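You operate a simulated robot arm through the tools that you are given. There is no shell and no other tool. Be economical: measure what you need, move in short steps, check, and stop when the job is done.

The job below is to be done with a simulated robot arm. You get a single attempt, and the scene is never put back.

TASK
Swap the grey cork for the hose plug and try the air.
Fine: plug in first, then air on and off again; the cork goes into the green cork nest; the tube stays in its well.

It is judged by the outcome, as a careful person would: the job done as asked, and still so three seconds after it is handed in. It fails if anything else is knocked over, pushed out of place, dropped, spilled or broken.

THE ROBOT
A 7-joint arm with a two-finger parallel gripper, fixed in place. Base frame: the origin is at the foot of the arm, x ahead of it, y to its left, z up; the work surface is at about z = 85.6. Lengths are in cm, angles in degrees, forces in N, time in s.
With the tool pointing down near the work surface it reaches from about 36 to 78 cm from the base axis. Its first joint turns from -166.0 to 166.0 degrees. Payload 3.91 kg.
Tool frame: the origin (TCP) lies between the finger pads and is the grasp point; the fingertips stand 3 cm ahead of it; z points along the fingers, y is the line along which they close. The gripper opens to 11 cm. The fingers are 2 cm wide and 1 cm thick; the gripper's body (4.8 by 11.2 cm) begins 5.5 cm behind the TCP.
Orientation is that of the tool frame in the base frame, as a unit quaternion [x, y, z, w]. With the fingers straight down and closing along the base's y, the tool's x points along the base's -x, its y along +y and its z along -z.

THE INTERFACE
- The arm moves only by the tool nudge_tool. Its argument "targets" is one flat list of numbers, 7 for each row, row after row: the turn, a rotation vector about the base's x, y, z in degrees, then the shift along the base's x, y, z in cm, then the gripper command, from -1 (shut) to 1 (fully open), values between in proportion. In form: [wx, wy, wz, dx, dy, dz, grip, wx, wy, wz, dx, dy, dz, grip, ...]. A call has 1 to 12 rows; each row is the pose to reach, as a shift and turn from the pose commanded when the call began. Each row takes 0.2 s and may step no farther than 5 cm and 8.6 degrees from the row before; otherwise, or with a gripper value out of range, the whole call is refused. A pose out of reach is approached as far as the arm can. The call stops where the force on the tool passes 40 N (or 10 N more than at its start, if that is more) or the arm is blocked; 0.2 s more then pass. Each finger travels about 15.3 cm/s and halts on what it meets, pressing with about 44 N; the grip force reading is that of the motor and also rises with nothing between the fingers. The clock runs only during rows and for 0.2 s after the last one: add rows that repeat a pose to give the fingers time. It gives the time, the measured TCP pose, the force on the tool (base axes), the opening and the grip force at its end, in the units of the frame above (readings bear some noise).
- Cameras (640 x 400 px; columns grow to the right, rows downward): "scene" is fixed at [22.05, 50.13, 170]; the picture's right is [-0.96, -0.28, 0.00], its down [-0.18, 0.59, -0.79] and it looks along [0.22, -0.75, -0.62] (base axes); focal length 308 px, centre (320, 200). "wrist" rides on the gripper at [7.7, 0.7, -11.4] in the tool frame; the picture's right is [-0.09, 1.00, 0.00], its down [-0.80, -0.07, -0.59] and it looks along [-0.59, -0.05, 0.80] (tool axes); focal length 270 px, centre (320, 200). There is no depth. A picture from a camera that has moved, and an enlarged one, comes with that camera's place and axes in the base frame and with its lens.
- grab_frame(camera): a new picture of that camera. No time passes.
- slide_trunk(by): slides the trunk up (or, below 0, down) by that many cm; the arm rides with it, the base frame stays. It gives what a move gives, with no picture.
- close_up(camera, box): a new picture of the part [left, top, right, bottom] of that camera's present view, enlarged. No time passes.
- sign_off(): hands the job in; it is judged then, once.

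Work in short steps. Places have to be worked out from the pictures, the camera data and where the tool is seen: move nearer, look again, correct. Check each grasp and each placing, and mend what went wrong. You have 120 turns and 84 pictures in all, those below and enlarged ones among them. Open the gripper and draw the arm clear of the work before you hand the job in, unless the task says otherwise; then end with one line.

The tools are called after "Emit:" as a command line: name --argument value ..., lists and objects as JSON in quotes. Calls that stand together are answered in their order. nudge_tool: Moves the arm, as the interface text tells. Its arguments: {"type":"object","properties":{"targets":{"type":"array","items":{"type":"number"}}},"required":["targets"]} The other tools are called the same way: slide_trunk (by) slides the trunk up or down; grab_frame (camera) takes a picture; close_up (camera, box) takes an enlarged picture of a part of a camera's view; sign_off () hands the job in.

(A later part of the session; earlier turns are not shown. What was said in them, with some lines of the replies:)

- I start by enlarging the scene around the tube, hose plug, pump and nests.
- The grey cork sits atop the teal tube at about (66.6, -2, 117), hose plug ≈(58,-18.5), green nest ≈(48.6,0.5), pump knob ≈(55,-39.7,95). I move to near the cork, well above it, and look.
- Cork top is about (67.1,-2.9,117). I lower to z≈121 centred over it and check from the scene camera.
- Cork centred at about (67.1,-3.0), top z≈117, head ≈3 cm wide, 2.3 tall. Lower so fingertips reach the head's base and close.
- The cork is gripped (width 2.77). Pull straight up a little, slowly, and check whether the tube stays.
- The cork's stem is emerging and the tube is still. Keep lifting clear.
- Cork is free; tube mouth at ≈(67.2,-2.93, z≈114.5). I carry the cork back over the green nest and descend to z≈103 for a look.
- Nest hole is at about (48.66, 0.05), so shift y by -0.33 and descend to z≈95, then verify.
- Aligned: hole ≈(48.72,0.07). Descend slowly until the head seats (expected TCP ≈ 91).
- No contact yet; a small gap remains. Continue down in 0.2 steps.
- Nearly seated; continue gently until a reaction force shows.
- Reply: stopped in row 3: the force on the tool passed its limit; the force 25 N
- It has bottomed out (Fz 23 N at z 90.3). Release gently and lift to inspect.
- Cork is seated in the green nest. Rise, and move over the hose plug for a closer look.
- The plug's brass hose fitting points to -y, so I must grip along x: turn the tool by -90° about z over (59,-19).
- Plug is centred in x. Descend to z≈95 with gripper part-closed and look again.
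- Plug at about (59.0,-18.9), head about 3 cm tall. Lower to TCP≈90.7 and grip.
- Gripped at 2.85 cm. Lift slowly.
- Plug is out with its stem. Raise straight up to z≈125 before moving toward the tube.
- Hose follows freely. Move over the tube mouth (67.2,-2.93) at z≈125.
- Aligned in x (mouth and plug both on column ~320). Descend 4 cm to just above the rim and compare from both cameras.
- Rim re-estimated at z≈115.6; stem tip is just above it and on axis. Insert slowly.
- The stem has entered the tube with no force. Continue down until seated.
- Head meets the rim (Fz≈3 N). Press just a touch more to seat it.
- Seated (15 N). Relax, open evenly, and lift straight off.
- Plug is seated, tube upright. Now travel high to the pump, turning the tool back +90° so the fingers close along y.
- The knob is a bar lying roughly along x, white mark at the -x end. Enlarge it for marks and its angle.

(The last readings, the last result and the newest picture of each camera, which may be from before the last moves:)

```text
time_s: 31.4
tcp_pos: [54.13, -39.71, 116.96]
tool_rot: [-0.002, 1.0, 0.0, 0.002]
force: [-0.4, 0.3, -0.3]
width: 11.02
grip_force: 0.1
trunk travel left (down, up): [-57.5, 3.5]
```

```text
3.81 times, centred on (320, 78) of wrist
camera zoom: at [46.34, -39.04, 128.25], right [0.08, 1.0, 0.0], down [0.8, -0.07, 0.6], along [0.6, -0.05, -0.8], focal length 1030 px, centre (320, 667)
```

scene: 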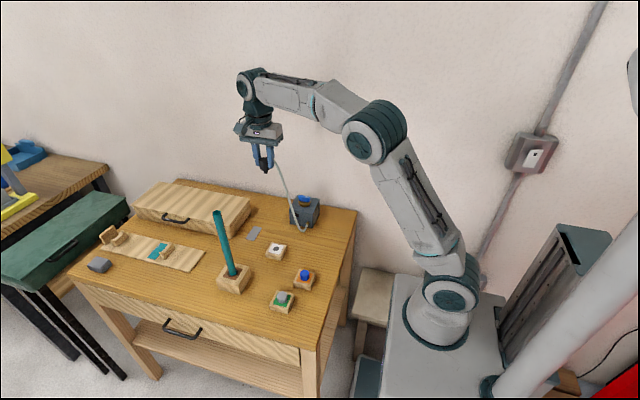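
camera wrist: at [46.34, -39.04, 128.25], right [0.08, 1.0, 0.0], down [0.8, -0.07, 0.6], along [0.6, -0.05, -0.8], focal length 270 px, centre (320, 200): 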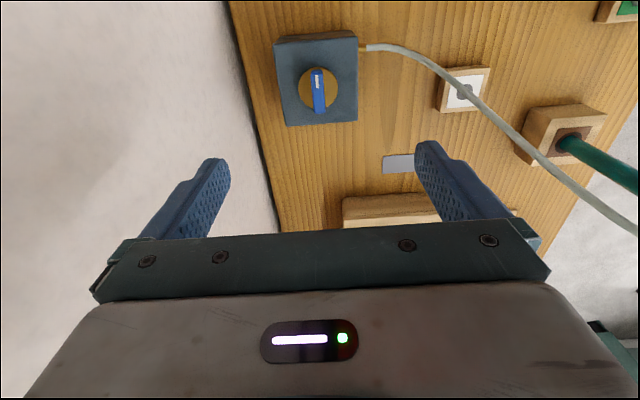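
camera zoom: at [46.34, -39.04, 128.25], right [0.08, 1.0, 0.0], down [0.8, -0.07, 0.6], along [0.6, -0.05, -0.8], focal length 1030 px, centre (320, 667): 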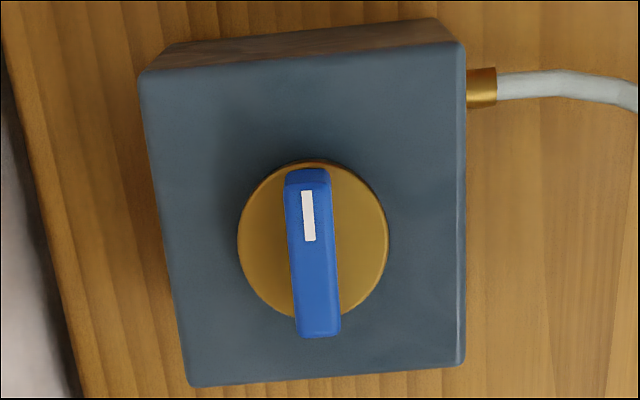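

Bar is aligned with x; centre ≈(54.9,-39.9), top z≈95. Descend to z≈102 above it, partly closed, and recheck.

Emit:
nudge_tool --targets '[0, 0, 0, 0.3, -0.1, -5, 0.5, 0, 0, 0, 0.7, -0.2, -10, 0, 0, 0, 0, 0.7, -0.2, -15, -0.3, 0, 0, 0, 0.7, -0.2, -15, -0.3]'

Emit:
close_up --camera "wrist" --box '[240, 60, 400, 220]'

Emit:
close_up --camera "scene" --box '[270, 180, 340, 240]'

```text
refused: row 2 steps farther than a row can; nothing moved
```

```text
2.50 times, centred on (320, 140) of wrist
camera zoom: at [46.34, -39.04, 128.25], right [0.08, 1.0, 0.0], down [0.8, -0.07, 0.6], along [0.6, -0.05, -0.8], focal length 676 px, centre (320, 350)
```

zoom: 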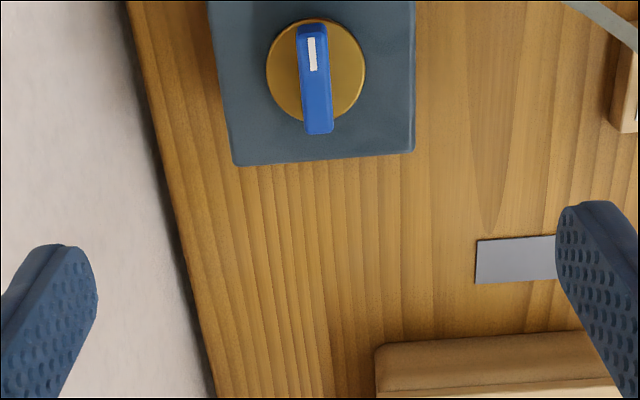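

```text
6.67 times, centred on (305, 210) of scene
camera zoom: at [22.05, 50.13, 170.0], right [-0.96, -0.28, 0.0], down [-0.18, 0.59, -0.79], along [0.22, -0.75, -0.62], focal length 2054 px, centre (420, 133)
```

zoom: 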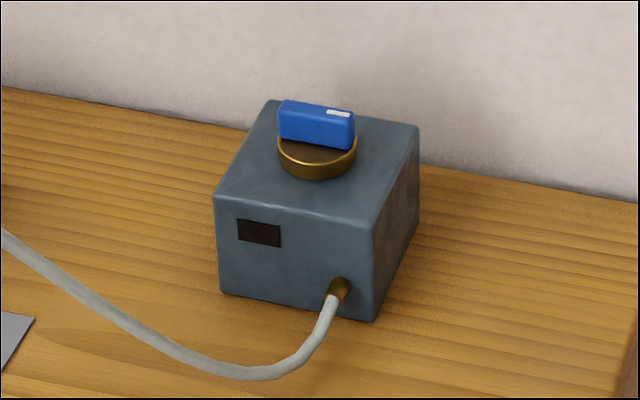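

The move was refused for step size; repeat with smaller steps.

Emit:
nudge_tool --targets '[0, 0, 0, 0.2, -0.05, -4, 0.5, 0, 0, 0, 0.4, -0.1, -8, 0, 0, 0, 0, 0.6, -0.2, -12, -0.3, 0, 0, 0, 0.7, -0.2, -15, -0.3, 0, 0, 0, 0.7, -0.2, -15, -0.3]'

Emit:
close_up --camera "wrist" --box '[240, 60, 400, 220]'

Emit:
close_up --camera "scene" --box '[270, 180, 340, 240]'

```text
time_s: 32.6
tcp_pos: [54.72, -39.85, 101.92]
tool_rot: [0.0, 1.0, 0.0, 0.003]
force: [0.1, -0.2, 0.6]
width: 3.86
grip_force: 0.1
trunk travel left (down, up): [-57.5, 3.5]
```

```text
2.50 times, centred on (320, 140) of wrist
camera zoom: at [46.98, -39.2, 113.28], right [0.09, 1.0, 0.0], down [0.8, -0.07, 0.6], along [0.6, -0.05, -0.8], focal length 676 px, centre (320, 350)
```

zoom: 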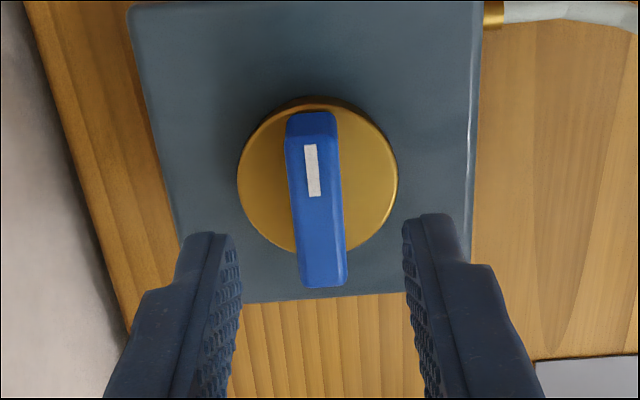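

```text
6.67 times, centred on (305, 210) of scene
camera zoom: at [22.05, 50.13, 170.0], right [-0.96, -0.28, 0.0], down [-0.18, 0.59, -0.79], along [0.22, -0.75, -0.62], focal length 2054 px, centre (420, 133)
```

zoom: 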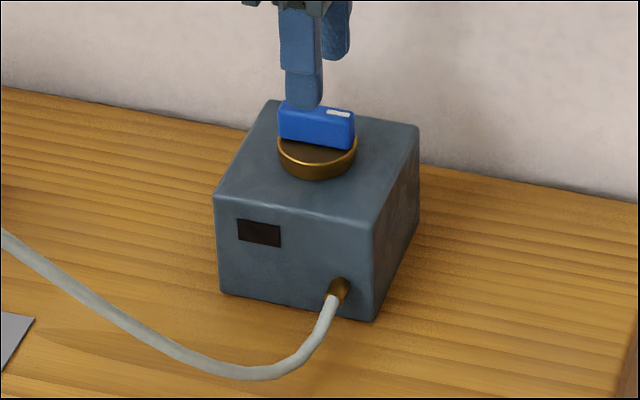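

Knob axis ≈(55.2,-39.95). Descend in small steps to TCP≈96.8 with fingers straddling the bar.

Emit:
nudge_tool --targets '[0, 0, 0, 0.4, -0.05, -2, -0.3, 0, 0, 0, 0.4, -0.05, -3.5, -0.3, 0, 0, 0, 0.4, -0.05, -4.5, -0.3, 0, 0, 0, 0.4, -0.05, -5.0, -0.3]'

Emit:
close_up --camera "wrist" --box '[240, 60, 400, 220]'

Emit:
close_up --camera "scene" --box '[280, 180, 330, 220]'

```text
time_s: 33.6
tcp_pos: [55.16, -39.99, 97.33]
tool_rot: [-0.001, 1.0, -0.003, 0.006]
force: [0.7, 1.0, 24.7]
width: 3.87
grip_force: 0.2
trunk travel left (down, up): [-57.5, 3.5]
```

```text
2.50 times, centred on (320, 140) of wrist
camera zoom: at [47.35, -39.2, 108.78], right [0.09, 1.0, 0.0], down [0.79, -0.07, 0.6], along [0.6, -0.06, -0.8], focal length 676 px, centre (320, 350)
```

zoom: 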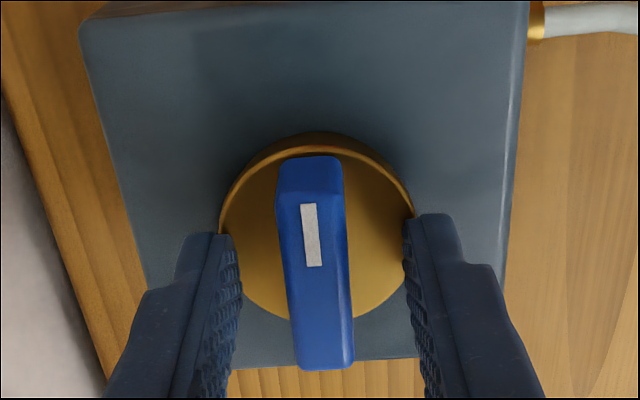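

```text
10.00 times, centred on (305, 200) of scene
camera zoom: at [22.05, 50.13, 170.0], right [-0.96, -0.28, 0.0], down [-0.18, 0.59, -0.79], along [0.22, -0.75, -0.62], focal length 3081 px, centre (470, 200)
```

zoom: 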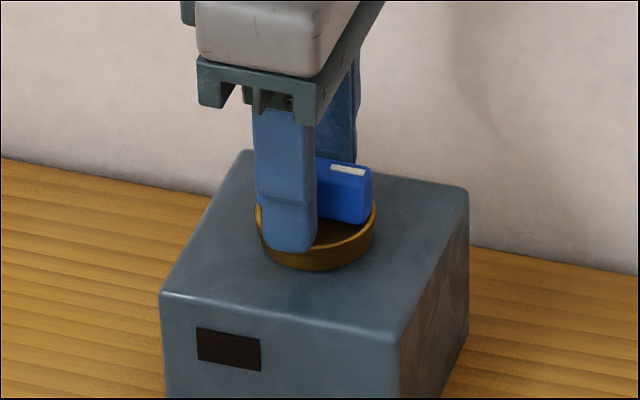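

The fingertips are resting on the brass disc, so raise 0.5, shift -0.3 in x, then close on the bar.

Emit:
nudge_tool --targets '[0, 0, 0, 0, 0, 0.6, -0.3, 0, 0, 0, -0.3, 0, 0.6, -0.3, 0, 0, 0, -0.3, 0, 0.6, -0.6, 0, 0, 0, -0.3, 0, 0.6, -1, 0, 0, 0, -0.3, 0, 0.6, -1]'

Emit:
close_up --camera "wrist" --box '[240, 60, 400, 220]'

Emit:
close_up --camera "scene" --box '[280, 180, 330, 220]'

```text
time_s: 34.8
tcp_pos: [54.73, -39.91, 97.51]
tool_rot: [0.001, 1.0, 0.001, 0.001]
force: [-3.9, -0.2, 0.7]
width: 1.39
grip_force: 44.8
trunk travel left (down, up): [-57.5, 3.5]
```

```text
2.50 times, centred on (320, 140) of wrist
camera zoom: at [46.97, -39.3, 108.85], right [0.09, 1.0, 0.0], down [0.8, -0.07, 0.6], along [0.59, -0.05, -0.8], focal length 676 px, centre (320, 350)
```

zoom: 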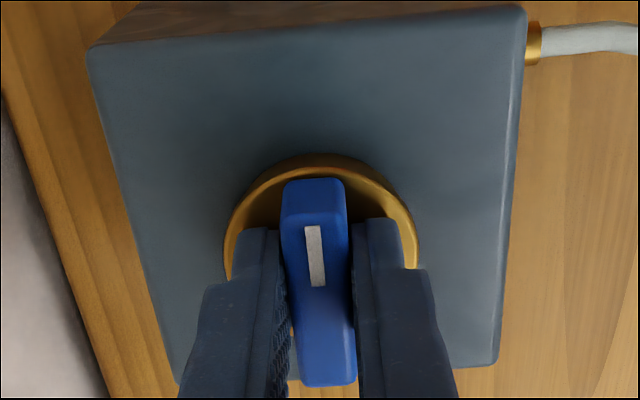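

```text
10.00 times, centred on (305, 200) of scene
camera zoom: at [22.05, 50.13, 170.0], right [-0.96, -0.28, 0.0], down [-0.18, 0.59, -0.79], along [0.22, -0.75, -0.62], focal length 3081 px, centre (470, 200)
```

zoom: 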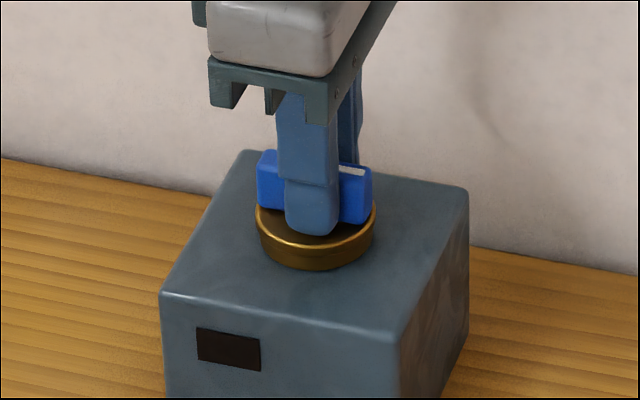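

Gripped and centred. Try turning clockwise from above by 12° and watch the reaction.

Emit:
nudge_tool --targets '[0, 0, -4, 0, 0, 0, -1, 0, 0, -8, 0, 0, 0, -1, 0, 0, -12, 0, 0, 0, -1]'

Emit:
close_up --camera "scene" --box '[280, 180, 330, 220]'

```text
time_s: 35.6
tcp_pos: [54.84, -39.98, 97.38]
tool_rot: [0.104, 0.995, 0.0, 0.001]
force: [-3.4, 0.2, -7.7]
width: 1.8
grip_force: 45.3
trunk travel left (down, up): [-57.5, 3.5]
```

```text
10.00 times, centred on (305, 200) of scene
camera zoom: at [22.05, 50.13, 170.0], right [-0.96, -0.28, 0.0], down [-0.18, 0.59, -0.79], along [0.22, -0.75, -0.62], focal length 3081 px, centre (470, 200)
```

zoom: 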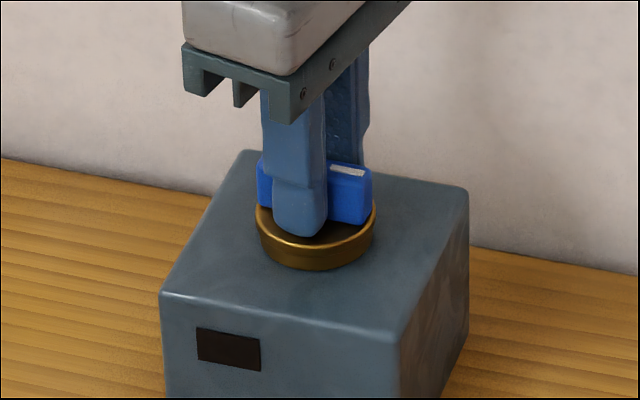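

The bar did not turn and the fingers were pried open (1.8): clockwise is blocked. Return and turn the other way by 16°.

Emit:
nudge_tool --targets '[0, 0, 6, 0, 0, 0, -1, 0, 0, 12, 0, 0, 0, -1, 0, 0, 12, 0, 0, 0, -1, 0, 0, 16, 0, 0, 0, -1, 0, 0, 20, 0, 0, 0, -1, 0, 0, 24, 0, 0, 0, -1, 0, 0, 28, 0, 0, 0, -1]'

Emit:
close_up --camera "scene" --box '[280, 180, 330, 220]'

```text
time_s: 37.2
tcp_pos: [54.94, -39.96, 97.47]
tool_rot: [-0.14, 0.99, 0.002, 0.002]
force: [-0.2, 0.3, -12.6]
width: 1.37
grip_force: 45.0
trunk travel left (down, up): [-57.5, 3.5]
```

```text
10.00 times, centred on (305, 200) of scene
camera zoom: at [22.05, 50.13, 170.0], right [-0.96, -0.28, 0.0], down [-0.18, 0.59, -0.79], along [0.22, -0.75, -0.62], focal length 3081 px, centre (470, 200)
```

zoom: 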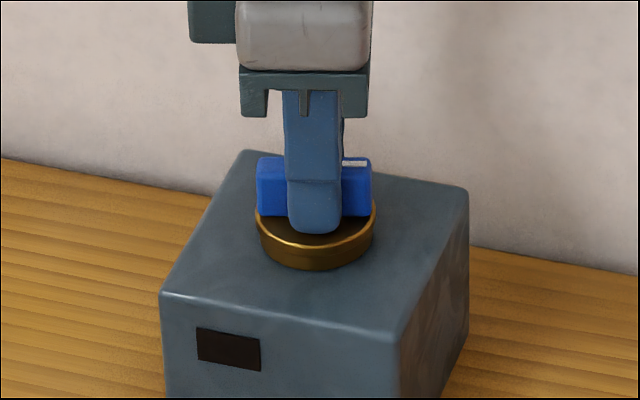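

It turns this way (width steady 1.37). Continue counter-clockwise, easing z down 0.1, checking the indicator.

Emit:
nudge_tool --targets '[0, 0, 6, 0, 0, -0.1, -1, 0, 0, 12, 0, 0, -0.1, -1, 0, 0, 18, 0, 0, -0.1, -1, 0, 0, 24, 0, 0, -0.1, -1, 0, 0, 30, 0, 0, -0.1, -1]'

Emit:
close_up --camera "scene" --box '[270, 180, 340, 240]'

```text
time_s: 38.4
tcp_pos: [54.83, -39.96, 97.53]
tool_rot: [-0.392, 0.92, 0.0, 0.002]
force: [4.7, -2.5, -0.3]
width: 1.34
grip_force: 44.9
trunk travel left (down, up): [-57.5, 3.5]
```

```text
6.67 times, centred on (305, 210) of scene
camera zoom: at [22.05, 50.13, 170.0], right [-0.96, -0.28, 0.0], down [-0.18, 0.59, -0.79], along [0.22, -0.75, -0.62], focal length 2054 px, centre (420, 133)
```

zoom: 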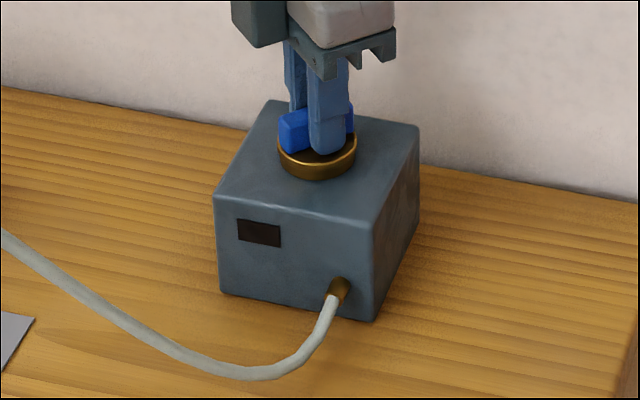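

Bar is at ~46°, turning freely; indicator still dark. Continue.

Emit:
nudge_tool --targets '[0, 0, 6, 0, 0, 0, -1, 0, 0, 12, 0, 0, 0, -1, 0, 0, 18, 0, 0, 0, -1, 0, 0, 24, 0, 0, 0, -1, 0, 0, 30, 0, 0, 0, -1]'

Emit:
close_up --camera "scene" --box '[270, 180, 340, 240]'

```text
time_s: 39.6
tcp_pos: [55.04, -40.16, 97.49]
tool_rot: [-0.617, 0.787, 0.001, 0.004]
force: [12.6, -7.9, 10.7]
width: 1.36
grip_force: 44.6
trunk travel left (down, up): [-57.5, 3.5]
```

```text
6.67 times, centred on (305, 210) of scene
camera zoom: at [22.05, 50.13, 170.0], right [-0.96, -0.28, 0.0], down [-0.18, 0.59, -0.79], along [0.22, -0.75, -0.62], focal length 2054 px, centre (420, 133)
```

zoom: 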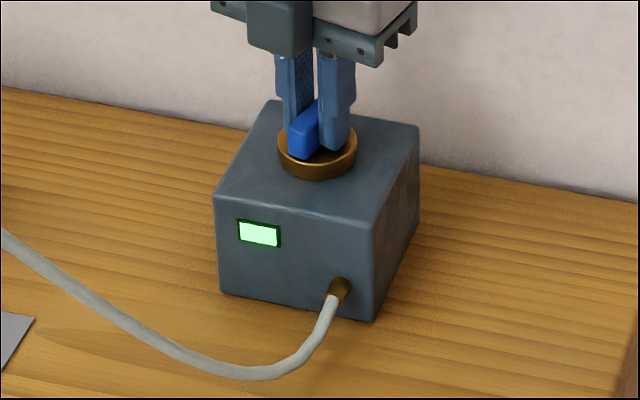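

The indicator lit green: air is on. I hold for a moment and check the tube and plug before turning it off.

Emit:
nudge_tool --targets '[0, 0, 0, 0.1, -0.1, 0, -1, 0, 0, 0, 0.1, -0.1, 0, -1, 0, 0, 0, 0.1, -0.1, 0, -1]'

Emit:
grab_frame --camera "scene"

```text
time_s: 40.4
tcp_pos: [54.94, -39.99, 97.49]
tool_rot: [-0.616, 0.788, 0.002, 0.002]
force: [9.6, -3.7, 13.3]
width: 1.36
grip_force: 45.1
trunk travel left (down, up): [-57.5, 3.5]
```

```text
28 pictures are left
```

scene: 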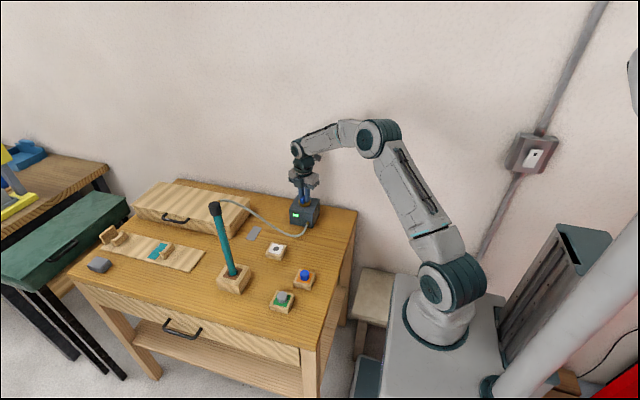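

Plug and tube hold with the air on. Now turn the knob back to off (−76°).

Emit:
nudge_tool --targets '[0, 0, -7, 0, 0, 0, -1, 0, 0, -14, 0, 0, 0, -1, 0, 0, -21, 0, 0, 0, -1, 0, 0, -28, 0, 0, 0, -1, 0, 0, -35, 0, 0, 0, -1, 0, 0, -42, 0, 0, 0, -1, 0, 0, -49, 0, 0, 0, -1, 0, 0, -56, 0, 0, 0, -1, 0, 0, -63, 0, 0, 0, -1, 0, 0, -70, 0, 0, 0, -1, 0, 0, -74, 0, 0, 0, -1, 0, 0, -76, 0, 0, 0, -1]'

Emit:
close_up --camera "scene" --box '[270, 180, 340, 240]'

```text
time_s: 43.0
tcp_pos: [54.96, -39.96, 97.46]
tool_rot: [-0.001, 1.0, 0.001, 0.002]
force: [4.3, 2.1, 11.1]
width: 1.36
grip_force: 44.8
trunk travel left (down, up): [-57.5, 3.5]
```

```text
6.67 times, centred on (305, 210) of scene
camera zoom: at [22.05, 50.13, 170.0], right [-0.96, -0.28, 0.0], down [-0.18, 0.59, -0.79], along [0.22, -0.75, -0.62], focal length 2054 px, centre (420, 133)
```

zoom: 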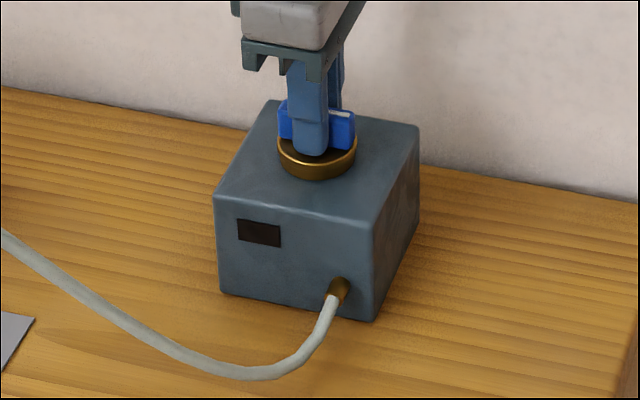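

The light is off and the bar is back at its start angle. Release and lift straight up, clear of the work.

Emit:
nudge_tool --targets '[0, 0, 0, 0, 0, 0, -0.6, 0, 0, 0, 0, 0, 0, -0.3, 0, 0, 0, 0, 0, 2, -0.3, 0, 0, 0, 0, 0, 6, 0, 0, 0, 0, 0, 0, 10, 0.5, 0, 0, 0, 0, 0, 14, 0.5, 0, 0, 0, 0, 0, 18, 0.5, 0, 0, 0, 0, 0, 22, 0.5, 0, 0, 0, -4, 2, 25, 0.5, 0, 0, 0, -8, 4, 27, 0.5, 0, 0, 0, -12, 6, 28, 0.5]'

Emit:
grab_frame --camera "scene"

Emit:
close_up --camera "scene" --box '[190, 180, 350, 320]'

Emit:
close_up --camera "scene" --box '[190, 185, 250, 235]'

Emit:
close_up --camera "scene" --box '[260, 260, 330, 315]'

```text
refused: row 9 steps farther than a row can; nothing moved
```

```text
26 pictures are left
```

scene: 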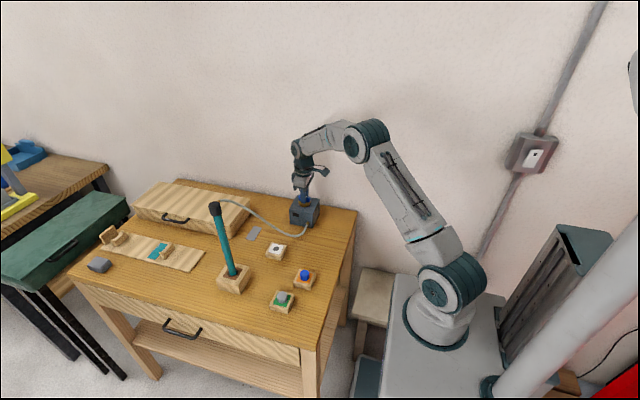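

```text
2.86 times, centred on (270, 250) of scene
camera zoom: at [22.05, 50.13, 170.0], right [-0.96, -0.28, 0.0], down [-0.18, 0.59, -0.79], along [0.22, -0.75, -0.62], focal length 880 px, centre (463, 57)
```

zoom: 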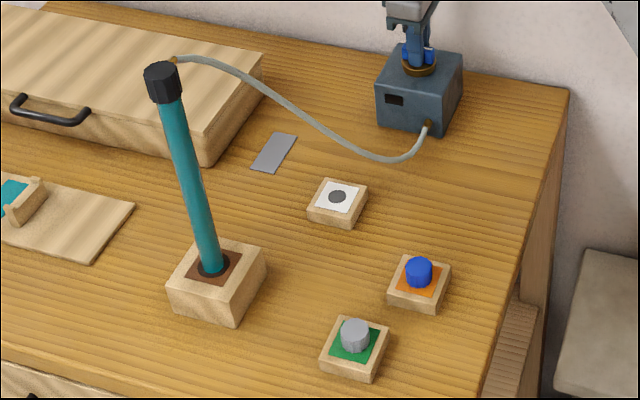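

```text
8.00 times, centred on (220, 210) of scene
camera zoom: at [22.05, 50.13, 170.0], right [-0.96, -0.28, 0.0], down [-0.18, 0.59, -0.79], along [0.22, -0.75, -0.62], focal length 2465 px, centre (1120, 120)
```

zoom: 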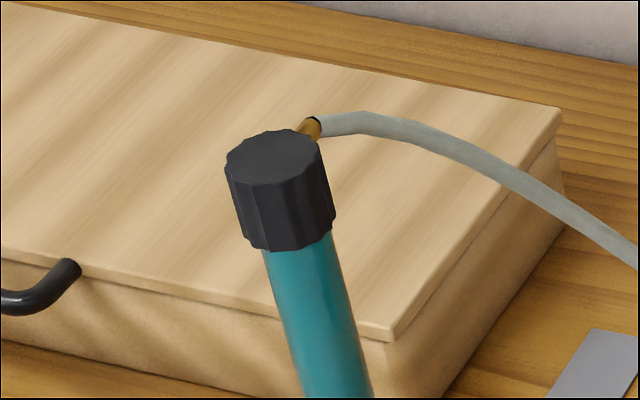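

```text
7.27 times, centred on (295, 288) of scene
camera zoom: at [22.05, 50.13, 170.0], right [-0.96, -0.28, 0.0], down [-0.18, 0.59, -0.79], along [0.22, -0.75, -0.62], focal length 2241 px, centre (502, -436)
```

zoom: 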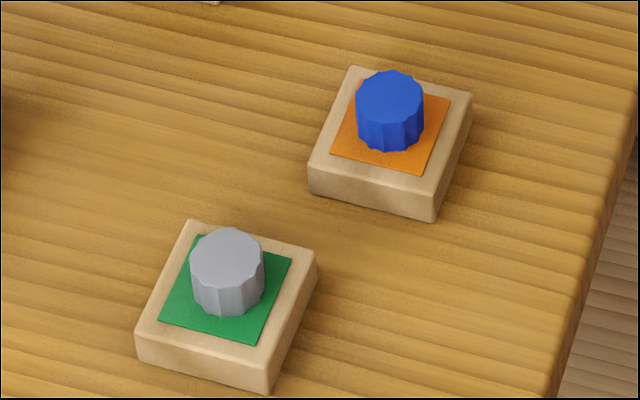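

All is well placed. The release move was refused for step size, so repeat it straight up.

Emit:
nudge_tool --targets '[0, 0, 0, 0, 0, 0, -0.6, 0, 0, 0, 0, 0, 0, -0.3, 0, 0, 0, 0, 0, 2, -0.3, 0, 0, 0, 0, 0, 6, 0, 0, 0, 0, 0, 0, 10, 0.5, 0, 0, 0, 0, 0, 14, 0.5, 0, 0, 0, 0, 0, 18, 0.5, 0, 0, 0, 0, 0, 22, 0.5, 0, 0, 0, -3, 0, 24, 0.5, 0, 0, 0, -7, 0, 25, 0.5, 0, 0, 0, -10, 0, 26, 0.5]'

Emit:
close_up --camera "scene" --box '[190, 180, 350, 320]'

Emit:
close_up --camera "scene" --box '[270, 180, 340, 240]'

```text
time_s: 45.4
tcp_pos: [44.79, -40.03, 123.3]
tool_rot: [-0.001, 1.0, 0.0, 0.003]
force: [-0.2, 0.1, 1.3]
width: 8.25
grip_force: 0.1
trunk travel left (down, up): [-57.5, 3.5]
```

```text
2.86 times, centred on (270, 250) of scene
camera zoom: at [22.05, 50.13, 170.0], right [-0.96, -0.28, 0.0], down [-0.18, 0.59, -0.79], along [0.22, -0.75, -0.62], focal length 880 px, centre (463, 57)
```

zoom: 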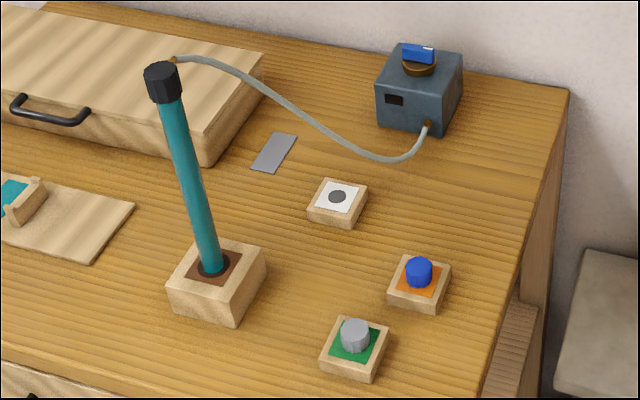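

```text
6.67 times, centred on (305, 210) of scene
camera zoom: at [22.05, 50.13, 170.0], right [-0.96, -0.28, 0.0], down [-0.18, 0.59, -0.79], along [0.22, -0.75, -0.62], focal length 2054 px, centre (420, 133)
```

zoom: 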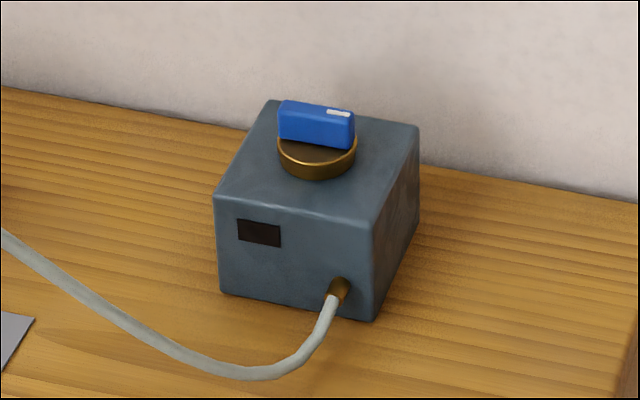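

Everything is in place, the air is off, and the arm is clear with the gripper open. Handing in.

Emit:
sign_off

```text
The job is handed in.
```

The hose plug is in the tube in place of the grey cork, the cork is in the green nest, the air was turned on and off again after plugging in, and the tube is still in its well.
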